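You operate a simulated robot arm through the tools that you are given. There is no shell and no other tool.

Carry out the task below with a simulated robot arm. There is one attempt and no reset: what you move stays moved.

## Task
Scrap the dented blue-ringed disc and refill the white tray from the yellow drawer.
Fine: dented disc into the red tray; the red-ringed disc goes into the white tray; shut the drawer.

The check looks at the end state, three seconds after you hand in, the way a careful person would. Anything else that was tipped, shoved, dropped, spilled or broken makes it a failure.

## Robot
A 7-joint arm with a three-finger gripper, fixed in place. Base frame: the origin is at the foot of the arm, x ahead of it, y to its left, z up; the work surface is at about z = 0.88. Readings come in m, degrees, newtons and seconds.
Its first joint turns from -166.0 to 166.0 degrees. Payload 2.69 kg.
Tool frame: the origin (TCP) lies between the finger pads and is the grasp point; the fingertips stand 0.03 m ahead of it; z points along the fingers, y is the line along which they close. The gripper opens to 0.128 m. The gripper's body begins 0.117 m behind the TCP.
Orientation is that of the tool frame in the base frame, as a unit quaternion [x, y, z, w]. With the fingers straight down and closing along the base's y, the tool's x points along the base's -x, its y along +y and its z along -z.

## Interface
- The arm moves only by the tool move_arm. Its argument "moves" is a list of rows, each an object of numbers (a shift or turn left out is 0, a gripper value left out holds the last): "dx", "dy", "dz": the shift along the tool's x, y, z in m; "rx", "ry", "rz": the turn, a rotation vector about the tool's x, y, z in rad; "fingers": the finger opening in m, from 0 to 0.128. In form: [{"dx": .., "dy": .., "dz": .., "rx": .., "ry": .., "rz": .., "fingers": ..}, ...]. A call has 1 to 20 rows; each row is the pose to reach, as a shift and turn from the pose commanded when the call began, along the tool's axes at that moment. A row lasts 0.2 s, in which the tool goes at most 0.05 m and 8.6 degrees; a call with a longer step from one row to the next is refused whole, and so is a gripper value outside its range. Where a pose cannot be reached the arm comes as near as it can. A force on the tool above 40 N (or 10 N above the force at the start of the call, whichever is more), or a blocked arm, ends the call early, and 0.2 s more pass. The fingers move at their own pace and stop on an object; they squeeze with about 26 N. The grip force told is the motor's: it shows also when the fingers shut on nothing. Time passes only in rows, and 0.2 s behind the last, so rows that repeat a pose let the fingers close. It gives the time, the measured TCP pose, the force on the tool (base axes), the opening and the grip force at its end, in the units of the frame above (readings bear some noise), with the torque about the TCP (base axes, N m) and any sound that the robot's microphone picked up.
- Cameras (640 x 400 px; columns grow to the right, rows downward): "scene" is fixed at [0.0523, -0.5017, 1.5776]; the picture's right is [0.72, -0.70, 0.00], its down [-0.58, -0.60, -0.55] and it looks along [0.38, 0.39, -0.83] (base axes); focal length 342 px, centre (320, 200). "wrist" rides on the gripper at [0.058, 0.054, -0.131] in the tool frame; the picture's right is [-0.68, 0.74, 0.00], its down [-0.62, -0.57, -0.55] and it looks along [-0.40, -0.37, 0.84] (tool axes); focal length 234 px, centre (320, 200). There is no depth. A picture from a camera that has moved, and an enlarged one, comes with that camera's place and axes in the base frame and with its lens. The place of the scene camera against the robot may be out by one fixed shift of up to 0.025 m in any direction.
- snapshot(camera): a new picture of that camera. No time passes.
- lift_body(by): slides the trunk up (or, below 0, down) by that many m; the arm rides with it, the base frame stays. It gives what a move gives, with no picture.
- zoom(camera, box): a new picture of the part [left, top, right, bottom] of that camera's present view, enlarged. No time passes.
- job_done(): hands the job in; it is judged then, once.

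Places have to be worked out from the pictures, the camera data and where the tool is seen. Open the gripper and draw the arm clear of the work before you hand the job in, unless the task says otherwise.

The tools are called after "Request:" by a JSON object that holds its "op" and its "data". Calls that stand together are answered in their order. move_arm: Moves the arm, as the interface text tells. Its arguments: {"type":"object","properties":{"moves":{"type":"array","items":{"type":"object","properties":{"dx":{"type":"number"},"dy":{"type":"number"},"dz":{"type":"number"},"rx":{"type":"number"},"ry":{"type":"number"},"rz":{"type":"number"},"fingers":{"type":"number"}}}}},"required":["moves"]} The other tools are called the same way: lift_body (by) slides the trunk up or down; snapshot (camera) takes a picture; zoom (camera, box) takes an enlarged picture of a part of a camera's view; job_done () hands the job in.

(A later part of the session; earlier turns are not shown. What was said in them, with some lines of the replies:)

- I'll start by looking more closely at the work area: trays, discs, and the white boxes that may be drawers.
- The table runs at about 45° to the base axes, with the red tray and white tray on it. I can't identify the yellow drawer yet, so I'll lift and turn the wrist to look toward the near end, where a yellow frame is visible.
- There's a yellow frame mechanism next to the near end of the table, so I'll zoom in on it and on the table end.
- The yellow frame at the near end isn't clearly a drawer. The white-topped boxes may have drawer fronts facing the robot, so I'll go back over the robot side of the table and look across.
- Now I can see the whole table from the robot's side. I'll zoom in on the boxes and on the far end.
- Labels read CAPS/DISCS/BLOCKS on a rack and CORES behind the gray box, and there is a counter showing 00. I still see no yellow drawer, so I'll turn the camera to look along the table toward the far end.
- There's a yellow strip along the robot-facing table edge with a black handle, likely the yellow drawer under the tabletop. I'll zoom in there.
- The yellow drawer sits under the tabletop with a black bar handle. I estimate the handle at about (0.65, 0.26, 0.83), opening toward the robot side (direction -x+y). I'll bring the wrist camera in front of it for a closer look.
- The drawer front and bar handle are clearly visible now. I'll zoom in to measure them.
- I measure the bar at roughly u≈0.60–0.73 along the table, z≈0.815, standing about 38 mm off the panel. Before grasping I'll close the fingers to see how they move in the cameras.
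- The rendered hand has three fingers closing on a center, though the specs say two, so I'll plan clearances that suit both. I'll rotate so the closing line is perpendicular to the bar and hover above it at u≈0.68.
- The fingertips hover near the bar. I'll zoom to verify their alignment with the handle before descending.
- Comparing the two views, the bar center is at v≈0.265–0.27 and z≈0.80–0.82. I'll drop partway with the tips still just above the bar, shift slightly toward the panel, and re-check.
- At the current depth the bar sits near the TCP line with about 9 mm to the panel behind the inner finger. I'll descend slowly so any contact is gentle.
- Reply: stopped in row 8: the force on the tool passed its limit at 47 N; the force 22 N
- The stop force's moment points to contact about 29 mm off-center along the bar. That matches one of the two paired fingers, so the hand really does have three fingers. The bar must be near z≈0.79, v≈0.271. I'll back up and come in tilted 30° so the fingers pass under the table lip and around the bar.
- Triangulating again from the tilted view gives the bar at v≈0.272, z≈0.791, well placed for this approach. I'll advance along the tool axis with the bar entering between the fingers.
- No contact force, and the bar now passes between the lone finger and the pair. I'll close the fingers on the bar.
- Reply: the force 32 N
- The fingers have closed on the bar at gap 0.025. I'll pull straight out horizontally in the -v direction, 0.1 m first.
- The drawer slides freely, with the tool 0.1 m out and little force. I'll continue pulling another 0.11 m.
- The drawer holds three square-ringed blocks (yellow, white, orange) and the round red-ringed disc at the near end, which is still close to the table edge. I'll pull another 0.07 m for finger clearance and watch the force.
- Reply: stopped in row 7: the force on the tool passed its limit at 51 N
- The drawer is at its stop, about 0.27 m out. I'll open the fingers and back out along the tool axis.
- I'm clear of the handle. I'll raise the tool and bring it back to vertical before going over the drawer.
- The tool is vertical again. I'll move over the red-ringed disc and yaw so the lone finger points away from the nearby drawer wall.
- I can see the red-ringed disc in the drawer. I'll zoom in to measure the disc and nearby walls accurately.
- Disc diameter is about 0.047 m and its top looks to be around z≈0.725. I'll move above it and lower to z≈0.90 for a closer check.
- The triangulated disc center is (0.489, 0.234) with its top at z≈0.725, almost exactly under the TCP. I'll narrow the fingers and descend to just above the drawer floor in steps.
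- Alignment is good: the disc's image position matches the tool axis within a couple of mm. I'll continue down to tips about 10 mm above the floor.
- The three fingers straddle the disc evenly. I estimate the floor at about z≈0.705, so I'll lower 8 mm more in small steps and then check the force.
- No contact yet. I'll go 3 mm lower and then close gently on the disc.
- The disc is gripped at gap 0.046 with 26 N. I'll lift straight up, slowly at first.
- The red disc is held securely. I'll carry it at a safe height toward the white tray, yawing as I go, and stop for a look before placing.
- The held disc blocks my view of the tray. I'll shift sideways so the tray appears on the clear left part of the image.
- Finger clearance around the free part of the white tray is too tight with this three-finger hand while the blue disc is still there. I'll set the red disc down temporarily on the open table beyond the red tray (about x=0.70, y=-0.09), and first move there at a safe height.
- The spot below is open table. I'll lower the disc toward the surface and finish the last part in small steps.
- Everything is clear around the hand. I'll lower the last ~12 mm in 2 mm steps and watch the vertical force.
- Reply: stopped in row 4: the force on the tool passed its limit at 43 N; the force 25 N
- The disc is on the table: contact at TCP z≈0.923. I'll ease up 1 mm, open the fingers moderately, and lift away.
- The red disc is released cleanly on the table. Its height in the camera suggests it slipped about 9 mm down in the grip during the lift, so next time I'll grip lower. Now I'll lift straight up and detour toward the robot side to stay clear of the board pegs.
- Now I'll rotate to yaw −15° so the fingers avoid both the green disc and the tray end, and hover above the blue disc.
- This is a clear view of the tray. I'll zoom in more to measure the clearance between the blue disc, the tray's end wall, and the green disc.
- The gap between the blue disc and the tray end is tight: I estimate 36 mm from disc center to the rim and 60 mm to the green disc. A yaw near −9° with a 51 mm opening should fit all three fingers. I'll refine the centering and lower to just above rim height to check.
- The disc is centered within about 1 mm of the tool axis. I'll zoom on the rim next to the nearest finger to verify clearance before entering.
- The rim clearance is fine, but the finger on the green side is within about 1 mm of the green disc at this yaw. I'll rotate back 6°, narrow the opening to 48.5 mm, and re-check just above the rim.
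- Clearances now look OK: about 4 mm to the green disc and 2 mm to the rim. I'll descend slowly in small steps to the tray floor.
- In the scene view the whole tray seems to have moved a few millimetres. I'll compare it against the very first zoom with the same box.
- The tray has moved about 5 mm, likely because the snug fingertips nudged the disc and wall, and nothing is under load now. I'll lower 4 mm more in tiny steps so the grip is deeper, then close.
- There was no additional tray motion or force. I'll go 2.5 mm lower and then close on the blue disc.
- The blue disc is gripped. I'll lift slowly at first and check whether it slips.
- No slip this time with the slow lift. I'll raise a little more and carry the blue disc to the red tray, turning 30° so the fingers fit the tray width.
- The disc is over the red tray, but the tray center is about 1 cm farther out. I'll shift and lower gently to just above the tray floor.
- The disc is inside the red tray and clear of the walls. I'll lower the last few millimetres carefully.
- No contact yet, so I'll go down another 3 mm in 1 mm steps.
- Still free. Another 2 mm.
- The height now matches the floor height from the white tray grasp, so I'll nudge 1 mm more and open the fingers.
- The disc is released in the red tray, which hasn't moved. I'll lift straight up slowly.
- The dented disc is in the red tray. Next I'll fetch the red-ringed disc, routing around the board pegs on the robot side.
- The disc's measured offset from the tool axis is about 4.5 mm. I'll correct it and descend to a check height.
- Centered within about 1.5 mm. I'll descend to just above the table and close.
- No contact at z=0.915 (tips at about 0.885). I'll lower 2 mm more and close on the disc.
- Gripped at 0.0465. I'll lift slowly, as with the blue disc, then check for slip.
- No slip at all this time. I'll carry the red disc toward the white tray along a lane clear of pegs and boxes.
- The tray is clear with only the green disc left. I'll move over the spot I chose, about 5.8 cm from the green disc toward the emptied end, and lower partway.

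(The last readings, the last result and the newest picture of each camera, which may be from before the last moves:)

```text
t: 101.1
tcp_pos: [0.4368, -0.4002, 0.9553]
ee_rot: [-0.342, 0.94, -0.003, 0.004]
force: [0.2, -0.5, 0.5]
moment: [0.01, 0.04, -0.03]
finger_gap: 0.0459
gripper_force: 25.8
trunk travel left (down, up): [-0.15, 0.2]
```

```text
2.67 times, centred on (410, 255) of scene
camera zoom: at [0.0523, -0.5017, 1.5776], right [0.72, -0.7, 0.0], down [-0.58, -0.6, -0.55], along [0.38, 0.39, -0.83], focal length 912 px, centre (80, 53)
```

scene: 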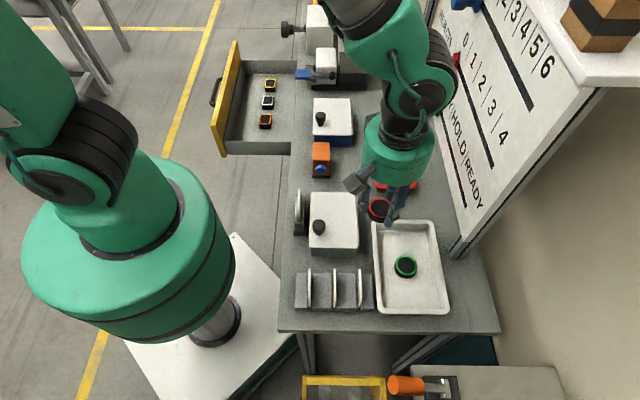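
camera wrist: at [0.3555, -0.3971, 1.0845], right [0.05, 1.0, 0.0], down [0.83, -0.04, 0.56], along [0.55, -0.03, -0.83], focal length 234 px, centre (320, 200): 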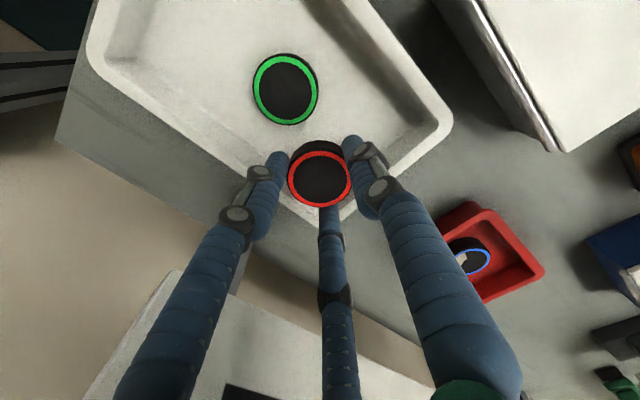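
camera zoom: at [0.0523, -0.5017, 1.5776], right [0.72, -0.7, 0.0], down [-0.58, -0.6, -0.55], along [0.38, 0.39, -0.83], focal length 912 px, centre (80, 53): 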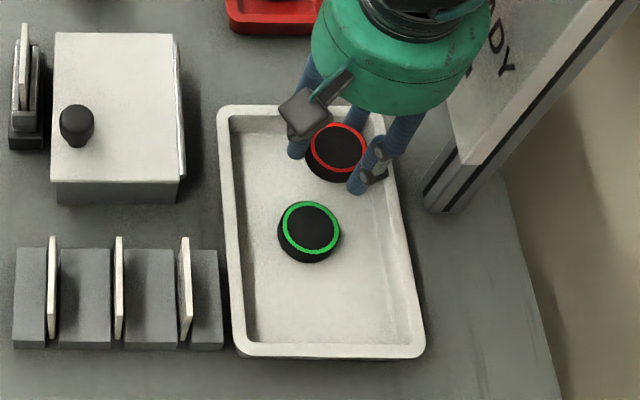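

The placement spot checks out: about 10 mm finger clearance from the green disc and a similar margin to the walls. I'll lower gently toward the floor.

Request:
{"op": "move_arm", "data": {"moves": [{"dz": 0.005}, {"dz": 0.012}, {"dz": 0.019}, {"dz": 0.026}, {"dz": 0.032}, {"dz": 0.036}, {"dz": 0.036}]}}

Request:
{"op": "zoom", "data": {"camera": "wrist", "box": [200, 60, 440, 260]}}

Request:
{"op": "zoom", "data": {"camera": "scene", "box": [350, 180, 470, 330]}}

```text
t: 102.7
tcp_pos: [0.4366, -0.4002, 0.9186]
ee_rot: [-0.341, 0.94, -0.004, 0.003]
force: [0.5, -0.6, -0.1]
moment: [-0.02, 0.02, 0.0]
finger_gap: 0.0461
gripper_force: 26.3
trunk travel left (down, up): [-0.15, 0.2]
```

```text
2.00 times, centred on (320, 160) of wrist
camera zoom: at [0.3561, -0.3967, 1.0481], right [0.05, 1.0, 0.0], down [0.83, -0.04, 0.56], along [0.55, -0.03, -0.83], focal length 468 px, centre (320, 280)
```

zoom: 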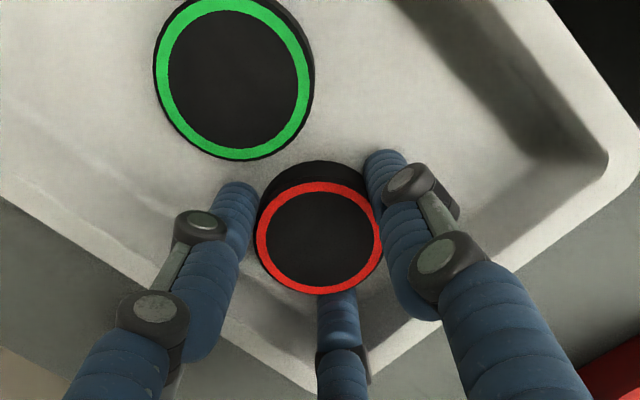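

```text
2.67 times, centred on (410, 255) of scene
camera zoom: at [0.0523, -0.5017, 1.5776], right [0.72, -0.7, 0.0], down [-0.58, -0.6, -0.55], along [0.38, 0.39, -0.83], focal length 912 px, centre (80, 53)
```

zoom: 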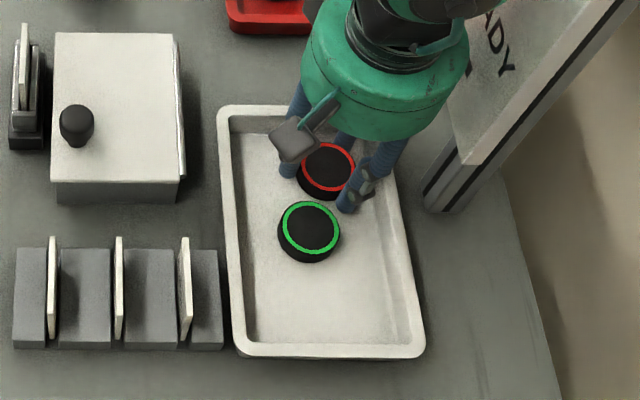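

No contact and the tray hasn't moved. I'll go down the last few millimetres in 1 mm steps.

Request:
{"op": "move_arm", "data": {"moves": [{"dz": 0.001}, {"dz": 0.002}, {"dz": 0.003}, {"dz": 0.003}]}}

```text
t: 103.7
tcp_pos: [0.4372, -0.4007, 0.9165]
ee_rot: [-0.341, 0.94, -0.004, 0.003]
force: [1.1, 1.0, 7.6]
moment: [0.05, 0.16, -0.03]
finger_gap: 0.0462
gripper_force: 25.9
trunk travel left (down, up): [-0.15, 0.2]
```

The 7.6 N upward force shows the disc is on the tray floor. I'll open the fingers slightly to release.

Request:
{"op": "move_arm", "data": {"moves": [{"dz": -0.0005, "fingers": 0.048}, {"dz": -0.0005, "fingers": 0.05}, {"dz": -0.0005, "fingers": 0.0525}, {"dz": -0.0005, "fingers": 0.0525}, {"dz": -0.0005, "fingers": 0.0525}]}}

Request:
{"op": "zoom", "data": {"camera": "wrist", "box": [200, 60, 440, 260]}}

Request:
{"op": "zoom", "data": {"camera": "scene", "box": [350, 180, 470, 330]}}

```text
t: 104.9
tcp_pos: [0.4379, -0.4009, 0.9171]
ee_rot: [-0.341, 0.94, -0.003, 0.003]
force: [0.9, -0.6, -0.5]
moment: [0.0, 0.0, 0.03]
finger_gap: 0.0528
gripper_force: 0.0
trunk travel left (down, up): [-0.15, 0.2]
```

```text
2.00 times, centred on (320, 160) of wrist
camera zoom: at [0.3562, -0.3965, 1.0465], right [0.05, 1.0, 0.0], down [0.83, -0.04, 0.56], along [0.55, -0.03, -0.83], focal length 468 px, centre (320, 280)
```

zoom: 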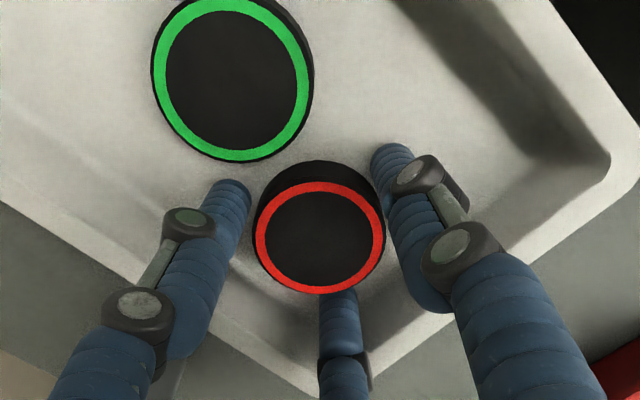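

```text
2.67 times, centred on (410, 255) of scene
camera zoom: at [0.0523, -0.5017, 1.5776], right [0.72, -0.7, 0.0], down [-0.58, -0.6, -0.55], along [0.38, 0.39, -0.83], focal length 912 px, centre (80, 53)
```

zoom: 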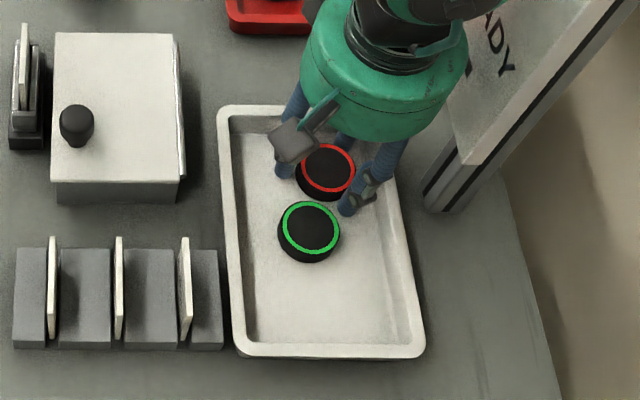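

Released, with the tray and green disc undisturbed. I'll lift straight up.

Request:
{"op": "move_arm", "data": {"moves": [{"dz": -0.003}, {"dz": -0.008}, {"dz": -0.015}, {"dz": -0.024}, {"dz": -0.036}, {"dz": -0.05}, {"dz": -0.07}, {"dz": -0.09}, {"dz": -0.12}, {"dz": -0.15}, {"dz": -0.18}, {"dz": -0.18}]}}

Request:
{"op": "snapshot", "data": {"camera": "wrist"}}

Request:
{"op": "snapshot", "data": {"camera": "scene"}}

```text
t: 107.5
tcp_pos: [0.4372, -0.3977, 1.0964]
ee_rot: [-0.341, 0.94, -0.003, 0.003]
force: [-0.7, 0.7, 0.1]
moment: [-0.03, -0.02, -0.01]
finger_gap: 0.0526
gripper_force: 0.1
trunk travel left (down, up): [-0.15, 0.2]
```

```text
taken
camera wrist: at [0.3558, -0.3939, 1.2272], right [0.05, 1.0, 0.0], down [0.83, -0.04, 0.56], along [0.55, -0.03, -0.83], focal length 234 px, centre (320, 200)
```

wrist: 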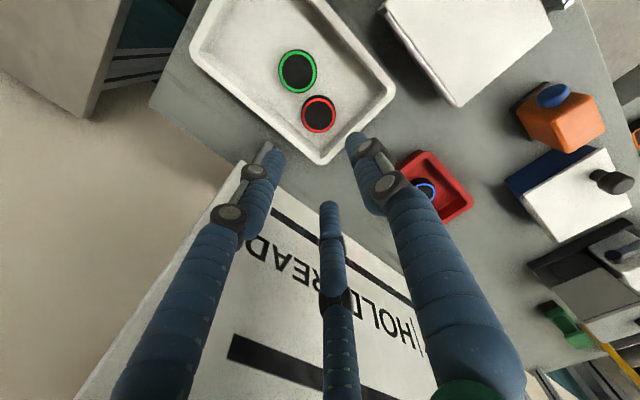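

```text
taken
```

scene: 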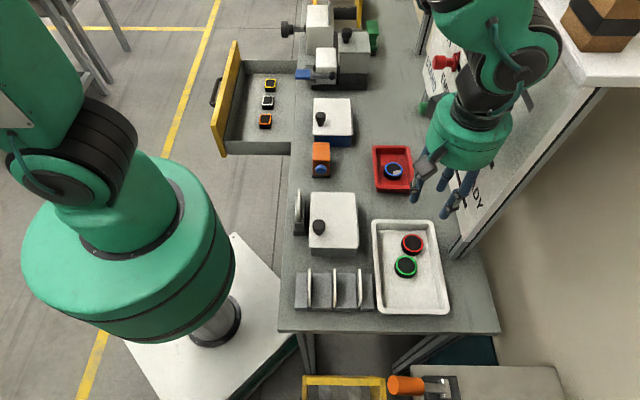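

The red disc is in the white tray. Now I'll close the drawer: first move the arm high across to the robot side, closing the fingers on the way.

Request:
{"op": "move_arm", "data": {"moves": [{"dx": -0.012, "dy": 0.0147, "fingers": 0.03}, {"dx": -0.036, "dy": 0.044, "fingers": 0.01}, {"dx": -0.06, "dy": 0.0734, "fingers": 0.0}, {"dx": -0.0841, "dy": 0.1027}, {"dx": -0.1081, "dy": 0.1321}, {"dx": -0.1321, "dy": 0.1614}, {"dx": -0.1561, "dy": 0.1908}, {"dx": -0.1801, "dy": 0.2201}, {"dx": -0.2042, "dy": 0.2495}, {"dx": -0.2282, "dy": 0.2788}, {"dx": -0.2522, "dy": 0.3082}, {"dx": -0.2762, "dy": 0.3375}, {"dx": -0.3002, "dy": 0.3669}, {"dx": -0.3002, "dy": 0.3669}]}}

Request:
{"op": "snapshot", "data": {"camera": "scene"}}

Request:
{"op": "zoom", "data": {"camera": "scene", "box": [350, 180, 470, 330]}}

```text
t: 110.5
tcp_pos: [0.4309, 0.0742, 1.0952]
ee_rot: [-0.341, 0.94, -0.004, 0.002]
force: [0.4, 0.8, -0.1]
moment: [-0.03, 0.01, -0.01]
finger_gap: 0.0024
gripper_force: 25.9
trunk travel left (down, up): [-0.15, 0.2]
```

```text
taken
```

scene: 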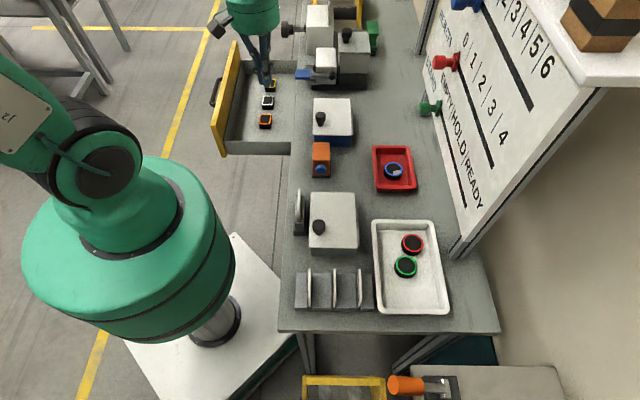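

```text
2.67 times, centred on (410, 255) of scene
camera zoom: at [0.0523, -0.5017, 1.5776], right [0.72, -0.7, 0.0], down [-0.58, -0.6, -0.55], along [0.38, 0.39, -0.83], focal length 912 px, centre (80, 53)
```

zoom: 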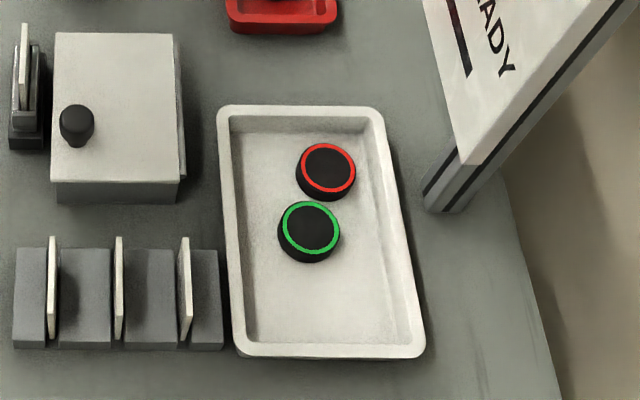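

Both trays look right. I'll continue to a point in front of the drawer handle.

Request:
{"op": "move_arm", "data": {"moves": [{"dx": -0.0116, "dy": 0.0141, "rz": -0.01}, {"dx": -0.0348, "dy": 0.0423, "rz": -0.02}, {"dx": -0.0627, "dy": 0.0761, "rz": -0.03}, {"dx": -0.0906, "dy": 0.11, "rz": -0.04}, {"dx": -0.1185, "dy": 0.1438, "rz": -0.05}, {"dx": -0.1463, "dy": 0.1777, "rz": -0.06}, {"dx": -0.1742, "dy": 0.2115, "rz": -0.07}, {"dx": -0.2021, "dy": 0.2453, "rz": -0.08}, {"dx": -0.2299, "dy": 0.2792, "rz": -0.087}, {"dx": -0.2543, "dy": 0.3088, "rz": -0.087}, {"dx": -0.2787, "dy": 0.3384, "rz": -0.087}, {"dx": -0.2787, "dy": 0.3384, "rz": -0.087}]}}

Request:
{"op": "snapshot", "data": {"camera": "wrist"}}

Request:
{"op": "zoom", "data": {"camera": "scene", "box": [160, 0, 320, 180]}}

```text
t: 113.1
tcp_pos: [0.4268, 0.5139, 1.091]
ee_rot: [-0.382, 0.924, -0.004, 0.003]
force: [-0.5, 0.1, -0.5]
moment: [-0.04, 0.02, -0.03]
finger_gap: 0.0022
gripper_force: 25.7
trunk travel left (down, up): [-0.15, 0.2]
```

```text
taken
camera wrist: at [0.346, 0.511, 1.2213], right [-0.04, 1.0, -0.01], down [0.83, 0.04, 0.55], along [0.55, 0.02, -0.83], focal length 234 px, centre (320, 200)
```

wrist: 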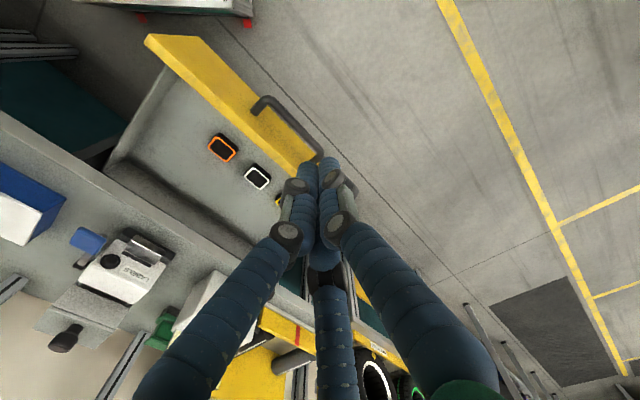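

```text
2.22 times, centred on (240, 90) of scene
camera zoom: at [0.0523, -0.5017, 1.5776], right [0.72, -0.7, 0.0], down [-0.58, -0.6, -0.55], along [0.38, 0.39, -0.83], focal length 760 px, centre (498, 444)
```

zoom: 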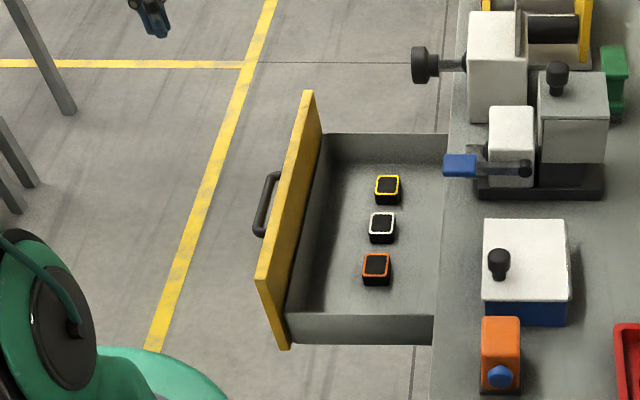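

The handle bar is where expected, about 6 cm in front of the closed fist. I'll descend in front of it to handle height.

Request:
{"op": "move_arm", "data": {"moves": [{"dz": 0.02}, {"dz": 0.055}, {"dz": 0.09}, {"dz": 0.125}, {"dz": 0.16}, {"dz": 0.195}, {"dz": 0.23}, {"dz": 0.26}, {"dz": 0.28}, {"dz": 0.29}, {"dz": 0.29}]}}

Request:
{"op": "snapshot", "data": {"camera": "wrist"}}

Request:
{"op": "zoom", "data": {"camera": "scene", "box": [160, 0, 320, 180]}}

```text
t: 115.5
tcp_pos: [0.4294, 0.5111, 0.8034]
ee_rot: [-0.382, 0.924, -0.004, 0.002]
force: [-0.7, 0.0, -0.2]
moment: [-0.03, -0.01, 0.01]
finger_gap: 0.0023
gripper_force: 25.7
trunk travel left (down, up): [-0.15, 0.2]
```

```text
taken
camera wrist: at [0.3486, 0.5087, 0.9329], right [-0.04, 1.0, -0.01], down [0.83, 0.04, 0.55], along [0.55, 0.02, -0.83], focal length 234 px, centre (320, 200)
```

wrist: 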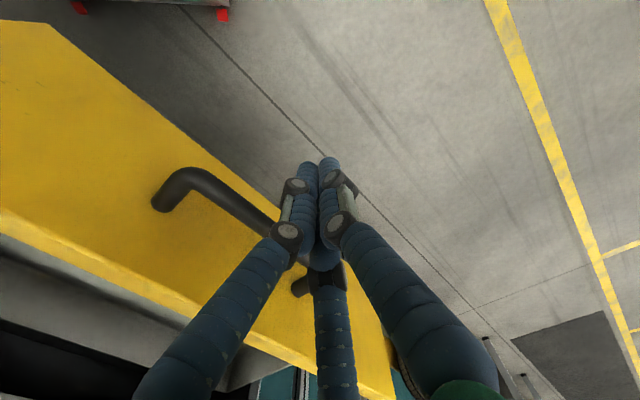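

```text
2.22 times, centred on (240, 90) of scene
camera zoom: at [0.0523, -0.5017, 1.5776], right [0.72, -0.7, 0.0], down [-0.58, -0.6, -0.55], along [0.38, 0.39, -0.83], focal length 760 px, centre (498, 444)
```

zoom: 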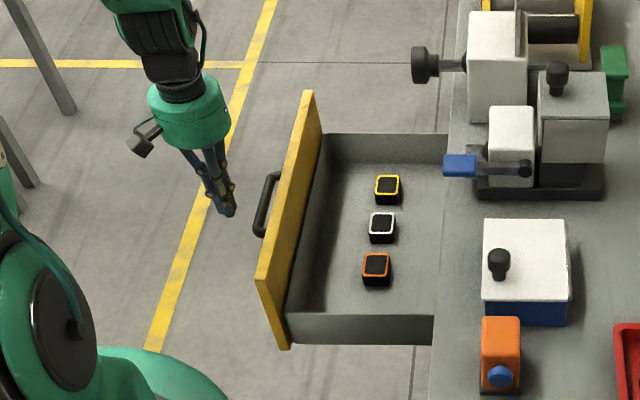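

The fist is level with the bar. I'll push toward the table slowly (+v), watching the force.

Request:
{"op": "move_arm", "data": {"moves": [{"dy": -0.01}, {"dy": -0.025}, {"dy": -0.035}, {"dy": -0.042}, {"dy": -0.05}, {"dy": -0.06}, {"dy": -0.073}, {"dy": -0.088}, {"dy": -0.104}, {"dy": -0.12}, {"dy": -0.136}, {"dy": -0.152}, {"dy": -0.166}, {"dy": -0.178}, {"dy": -0.186}, {"dy": -0.19}]}}

Request:
{"op": "snapshot", "data": {"camera": "wrist"}}

Request:
{"op": "zoom", "data": {"camera": "scene", "box": [200, 20, 360, 180]}}

```text
t: 118.9
tcp_pos: [0.564, 0.3768, 0.8037]
ee_rot: [-0.381, 0.925, -0.004, 0.002]
force: [-0.5, 0.2, -0.4]
moment: [0.0, -0.04, 0.02]
finger_gap: 0.0022
gripper_force: 25.9
trunk travel left (down, up): [-0.15, 0.2]
```

```text
taken
camera wrist: at [0.4834, 0.3737, 0.9332], right [-0.04, 1.0, -0.01], down [0.83, 0.04, 0.55], along [0.55, 0.02, -0.83], focal length 234 px, centre (320, 200)
```

wrist: 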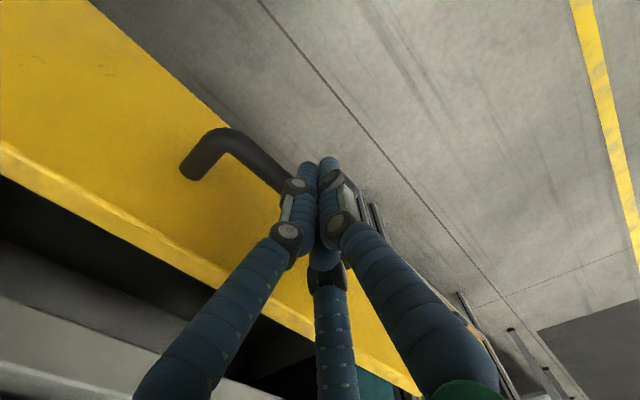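

```text
2.50 times, centred on (280, 100) of scene
camera zoom: at [0.0523, -0.5017, 1.5776], right [0.72, -0.7, 0.0], down [-0.58, -0.6, -0.55], along [0.38, 0.39, -0.83], focal length 855 px, centre (420, 450)
```

zoom: 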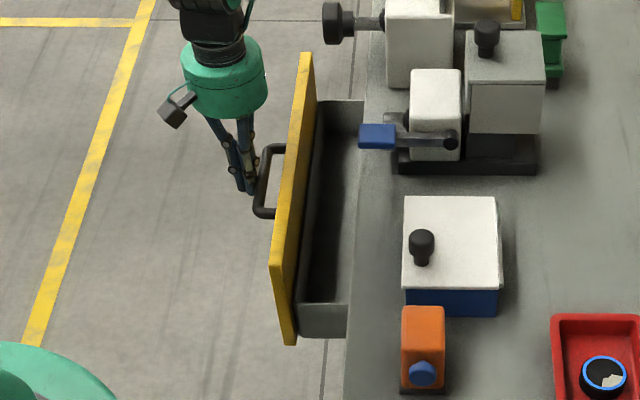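

The drawer is following the fist smoothly. I'll continue another 0.1 m and then finish in small steps.

Request:
{"op": "move_arm", "data": {"moves": [{"dy": -0.008}, {"dy": -0.018}, {"dy": -0.03}, {"dy": -0.042}, {"dy": -0.054}, {"dy": -0.065}, {"dy": -0.075}, {"dy": -0.084}, {"dy": -0.091}, {"dy": -0.096}, {"dy": -0.099}, {"dy": -0.1}, {"dy": -0.1}]}}

Request:
{"op": "snapshot", "data": {"camera": "wrist"}}

Request:
{"op": "zoom", "data": {"camera": "scene", "box": [220, 20, 360, 160]}}

```text
t: 121.7
tcp_pos: [0.6349, 0.3067, 0.8056]
ee_rot: [-0.382, 0.924, -0.004, 0.002]
force: [-1.1, 0.5, -0.2]
moment: [0.02, 0.01, -0.04]
finger_gap: 0.0023
gripper_force: 25.9
trunk travel left (down, up): [-0.15, 0.2]
```

```text
taken
camera wrist: at [0.5533, 0.3031, 0.9352], right [-0.04, 1.0, -0.01], down [0.83, 0.04, 0.55], along [0.55, 0.02, -0.83], focal length 234 px, centre (320, 200)
```

wrist: 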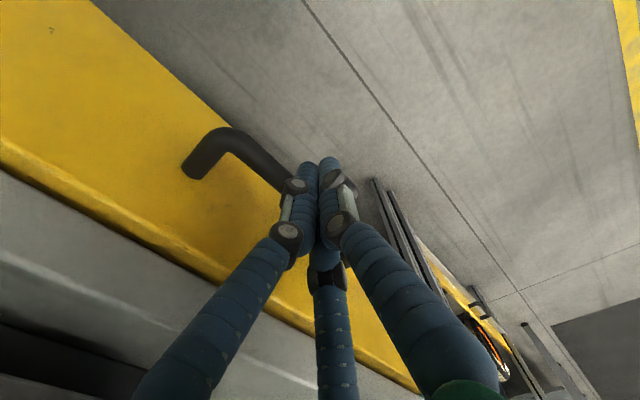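

```text
2.86 times, centred on (290, 90) of scene
camera zoom: at [0.0523, -0.5017, 1.5776], right [0.72, -0.7, 0.0], down [-0.58, -0.6, -0.55], along [0.38, 0.39, -0.83], focal length 977 px, centre (406, 514)
```

zoom: 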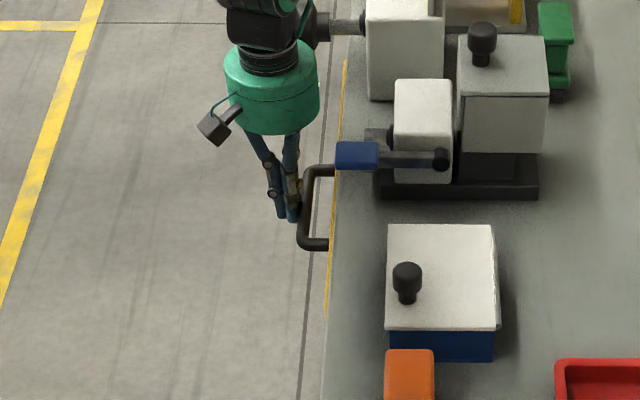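

The drawer is nearly shut. I'll finish with small steps until I feel the stop.

Request:
{"op": "move_arm", "data": {"moves": [{"dy": -0.003}, {"dy": -0.006}, {"dy": -0.009}, {"dy": -0.012}, {"dy": -0.0145}, {"dy": -0.0165}, {"dy": -0.018}, {"dy": -0.018}]}}

Request:
{"op": "zoom", "data": {"camera": "scene", "box": [220, 20, 360, 160]}}

```text
t: 123.5
tcp_pos: [0.6479, 0.2938, 0.804]
ee_rot: [-0.382, 0.924, -0.004, 0.003]
force: [0.3, 0.3, 0.5]
moment: [0.01, 0.01, 0.0]
finger_gap: 0.0023
gripper_force: 26.4
trunk travel left (down, up): [-0.15, 0.2]
```

```text
2.86 times, centred on (290, 90) of scene
camera zoom: at [0.0523, -0.5017, 1.5776], right [0.72, -0.7, 0.0], down [-0.58, -0.6, -0.55], along [0.38, 0.39, -0.83], focal length 977 px, centre (406, 514)
```

zoom: 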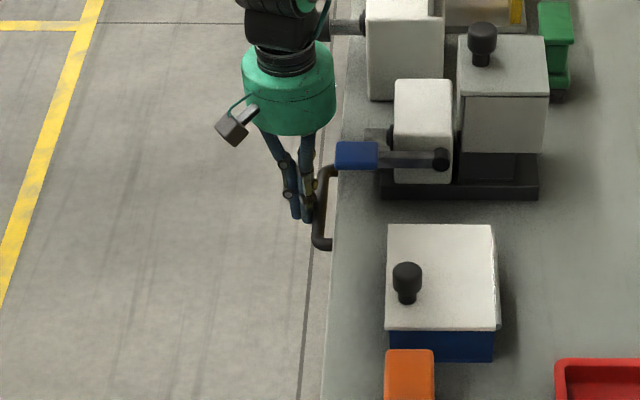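

Still no resistance at v≈0.250. I'll push a few more millimetres in 1.5 mm steps.

Request:
{"op": "move_arm", "data": {"moves": [{"dy": -0.0015}, {"dy": -0.003}, {"dy": -0.0045}, {"dy": -0.0055}, {"dy": -0.0055}]}}

Request:
{"op": "zoom", "data": {"camera": "wrist", "box": [100, 80, 420, 300]}}

```text
t: 124.4
tcp_pos: [0.6487, 0.2918, 0.804]
ee_rot: [-0.382, 0.924, -0.003, 0.001]
force: [-5.7, 7.8, 2.2]
moment: [0.17, -0.04, 0.1]
finger_gap: 0.0022
gripper_force: 26.2
trunk travel left (down, up): [-0.15, 0.2]
stopped in row 4: the force on the tool passed its limit at 43 N (the readings are from after the stop); the commanded pose is now the measured one
```

```text
1.82 times, centred on (260, 190) of wrist
camera zoom: at [0.5676, 0.2885, 0.9346], right [-0.04, 1.0, -0.01], down [0.83, 0.04, 0.55], along [0.55, 0.02, -0.83], focal length 426 px, centre (429, 218)
```

zoom: 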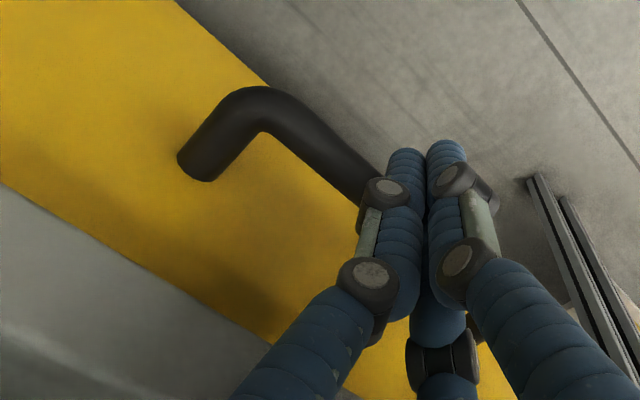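

I've reached the hard stop at v≈0.2525, exactly the expected shut position. I'll back straight off and then raise the arm.

Request:
{"op": "move_arm", "data": {"moves": [{"dy": 0.003}, {"dy": 0.01}, {"dy": 0.025}, {"dy": 0.045}, {"dy": 0.07}, {"dy": 0.095}, {"dy": 0.11, "dz": -0.01}, {"dy": 0.115, "dz": -0.04}, {"dy": 0.115, "dz": -0.08}, {"dy": 0.115, "dz": -0.12}, {"dy": 0.115, "dz": -0.16}, {"dy": 0.115, "dz": -0.2}, {"dy": 0.115, "dz": -0.24}, {"dy": 0.115, "dz": -0.28}, {"dy": 0.115, "dz": -0.31}, {"dy": 0.115, "dz": -0.31}]}}

Request:
{"op": "snapshot", "data": {"camera": "scene"}}

Request:
{"op": "snapshot", "data": {"camera": "wrist"}}

Request:
{"op": "zoom", "data": {"camera": "scene", "box": [265, 40, 345, 140]}}

```text
t: 127.8
tcp_pos: [0.5644, 0.3747, 1.1134]
ee_rot: [-0.382, 0.924, -0.003, 0.002]
force: [0.5, -0.7, 0.5]
moment: [0.03, -0.05, 0.03]
finger_gap: 0.0022
gripper_force: 26.7
trunk travel left (down, up): [-0.15, 0.2]
```

```text
taken
```

scene: 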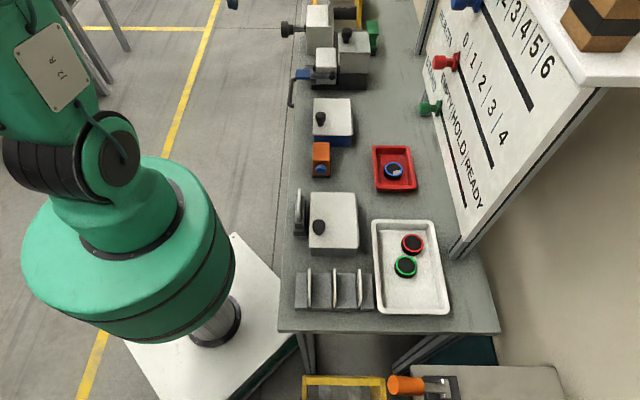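

```text
taken
camera wrist: at [0.4835, 0.3715, 1.2431], right [-0.04, 1.0, 0.0], down [0.83, 0.04, 0.55], along [0.55, 0.02, -0.83], focal length 234 px, centre (320, 200)
```

wrist: 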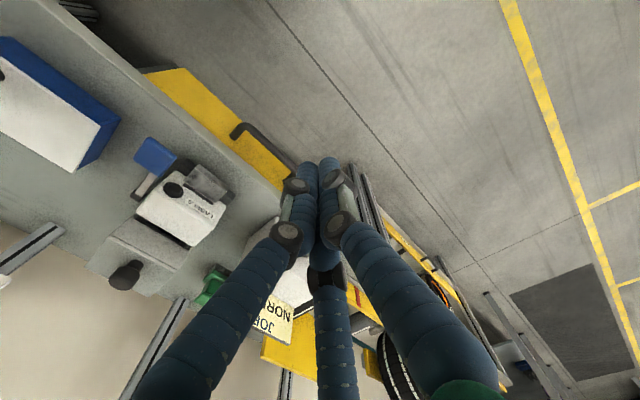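

```text
4.00 times, centred on (305, 90) of scene
camera zoom: at [0.0523, -0.5017, 1.5776], right [0.72, -0.7, 0.0], down [-0.58, -0.6, -0.55], along [0.38, 0.39, -0.83], focal length 1368 px, centre (380, 640)
```

zoom: 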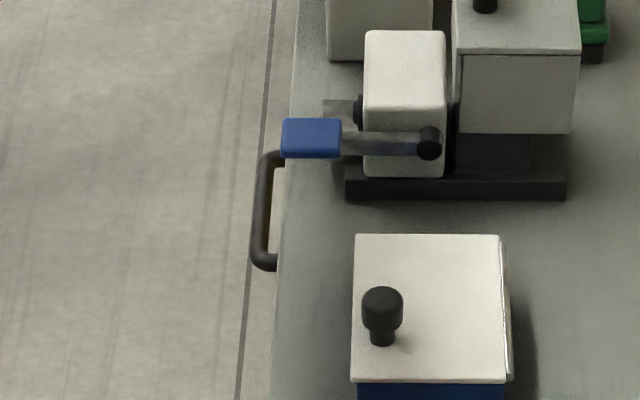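

The drawer is fully shut; the handle matches its original position pixel for pixel. I'll open the gripper and compare the tray area with the starting picture.

Request:
{"op": "move_arm", "data": {"moves": [{"dz": -0.01, "fingers": 0.06}, {"dz": -0.02, "fingers": 0.12}, {"dz": -0.02, "fingers": 0.12}, {"dz": -0.02, "fingers": 0.12}, {"dz": -0.02, "fingers": 0.12}]}}

Request:
{"op": "zoom", "data": {"camera": "scene", "box": [270, 180, 510, 330]}}

Request:
{"op": "zoom", "data": {"camera": "scene", "box": [280, 80, 460, 200]}}

Request:
{"op": "zoom", "data": {"camera": "scene", "box": [270, 0, 510, 150]}}

```text
t: 129.0
tcp_pos: [0.5651, 0.3747, 1.1336]
ee_rot: [-0.382, 0.924, -0.003, 0.002]
force: [0.7, 1.0, 0.0]
moment: [0.01, -0.01, 0.01]
finger_gap: 0.1199
gripper_force: 0.1
trunk travel left (down, up): [-0.15, 0.2]
```

```text
2.67 times, centred on (390, 255) of scene
camera zoom: at [0.0523, -0.5017, 1.5776], right [0.72, -0.7, 0.0], down [-0.58, -0.6, -0.55], along [0.38, 0.39, -0.83], focal length 912 px, centre (133, 53)
```

zoom: 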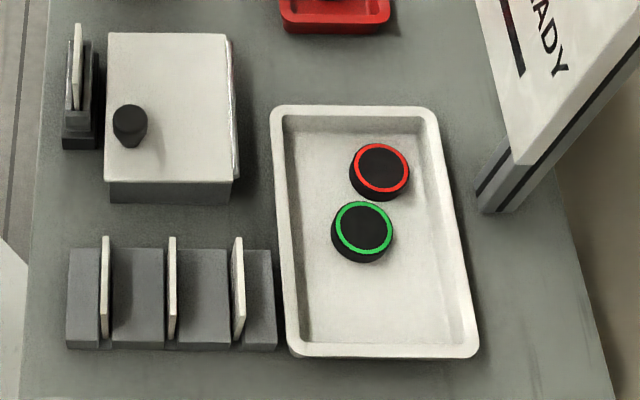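

```text
3.33 times, centred on (370, 140) of scene
camera zoom: at [0.0523, -0.5017, 1.5776], right [0.72, -0.7, 0.0], down [-0.58, -0.6, -0.55], along [0.38, 0.39, -0.83], focal length 1140 px, centre (153, 400)
```

zoom: 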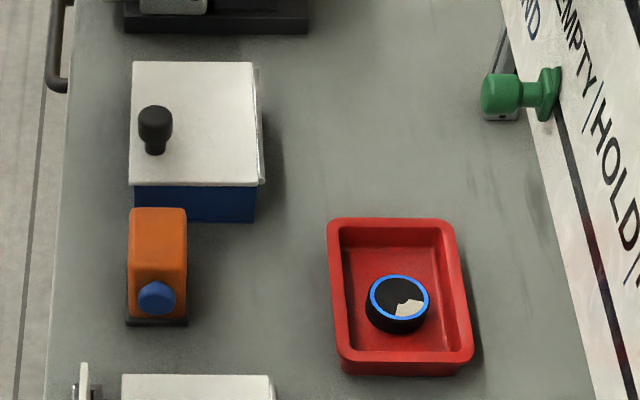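

```text
2.67 times, centred on (390, 75) of scene
camera zoom: at [0.0523, -0.5017, 1.5776], right [0.72, -0.7, 0.0], down [-0.58, -0.6, -0.55], along [0.38, 0.39, -0.83], focal length 912 px, centre (133, 533)
```

zoom: 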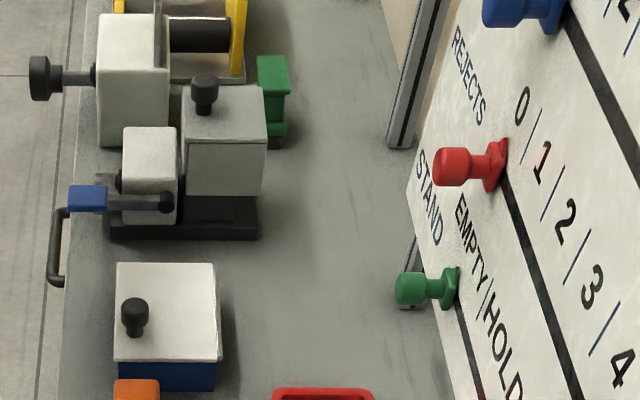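

Everything is in place:
- **Dented blue-ringed disc:** in the red tray.
- **Red-ringed disc:** in the white tray beside the green one.
- **Drawer:** shut.
- **Other objects:** where they started, apart from the white tray, which shifted about 5 mm while I was gripping the blue disc.

The gripper is open and the arm is clear, so I'm handing the job in.

Request:
{"op": "job_done", "data": {}}

```text
The job is handed in.
```

I finished the job and handed it in. The result of the check hasn't come back.

- **Dented blue-ringed disc:** it is in the red tray.
- **Red-ringed disc:** I took it from the yellow drawer and put it in the white tray, next to the green-ringed disc. It sat on an open patch of table for a while, because the fingers wouldn't fit in the white tray until the dented disc was out.
- **Yellow drawer:** it is pushed shut to its stop, and the handle looks to be back where it started.

The white tray slid about 5 mm, carrying the green-ringed disc with it, when the fingers went in around the dented disc. I didn't try to push it back. In the final pictures of the table, nothing else looked moved. The three ringed blocks in the drawer were in place when I last saw them before closing it.

The gripper is open and the arm is clear of the table.
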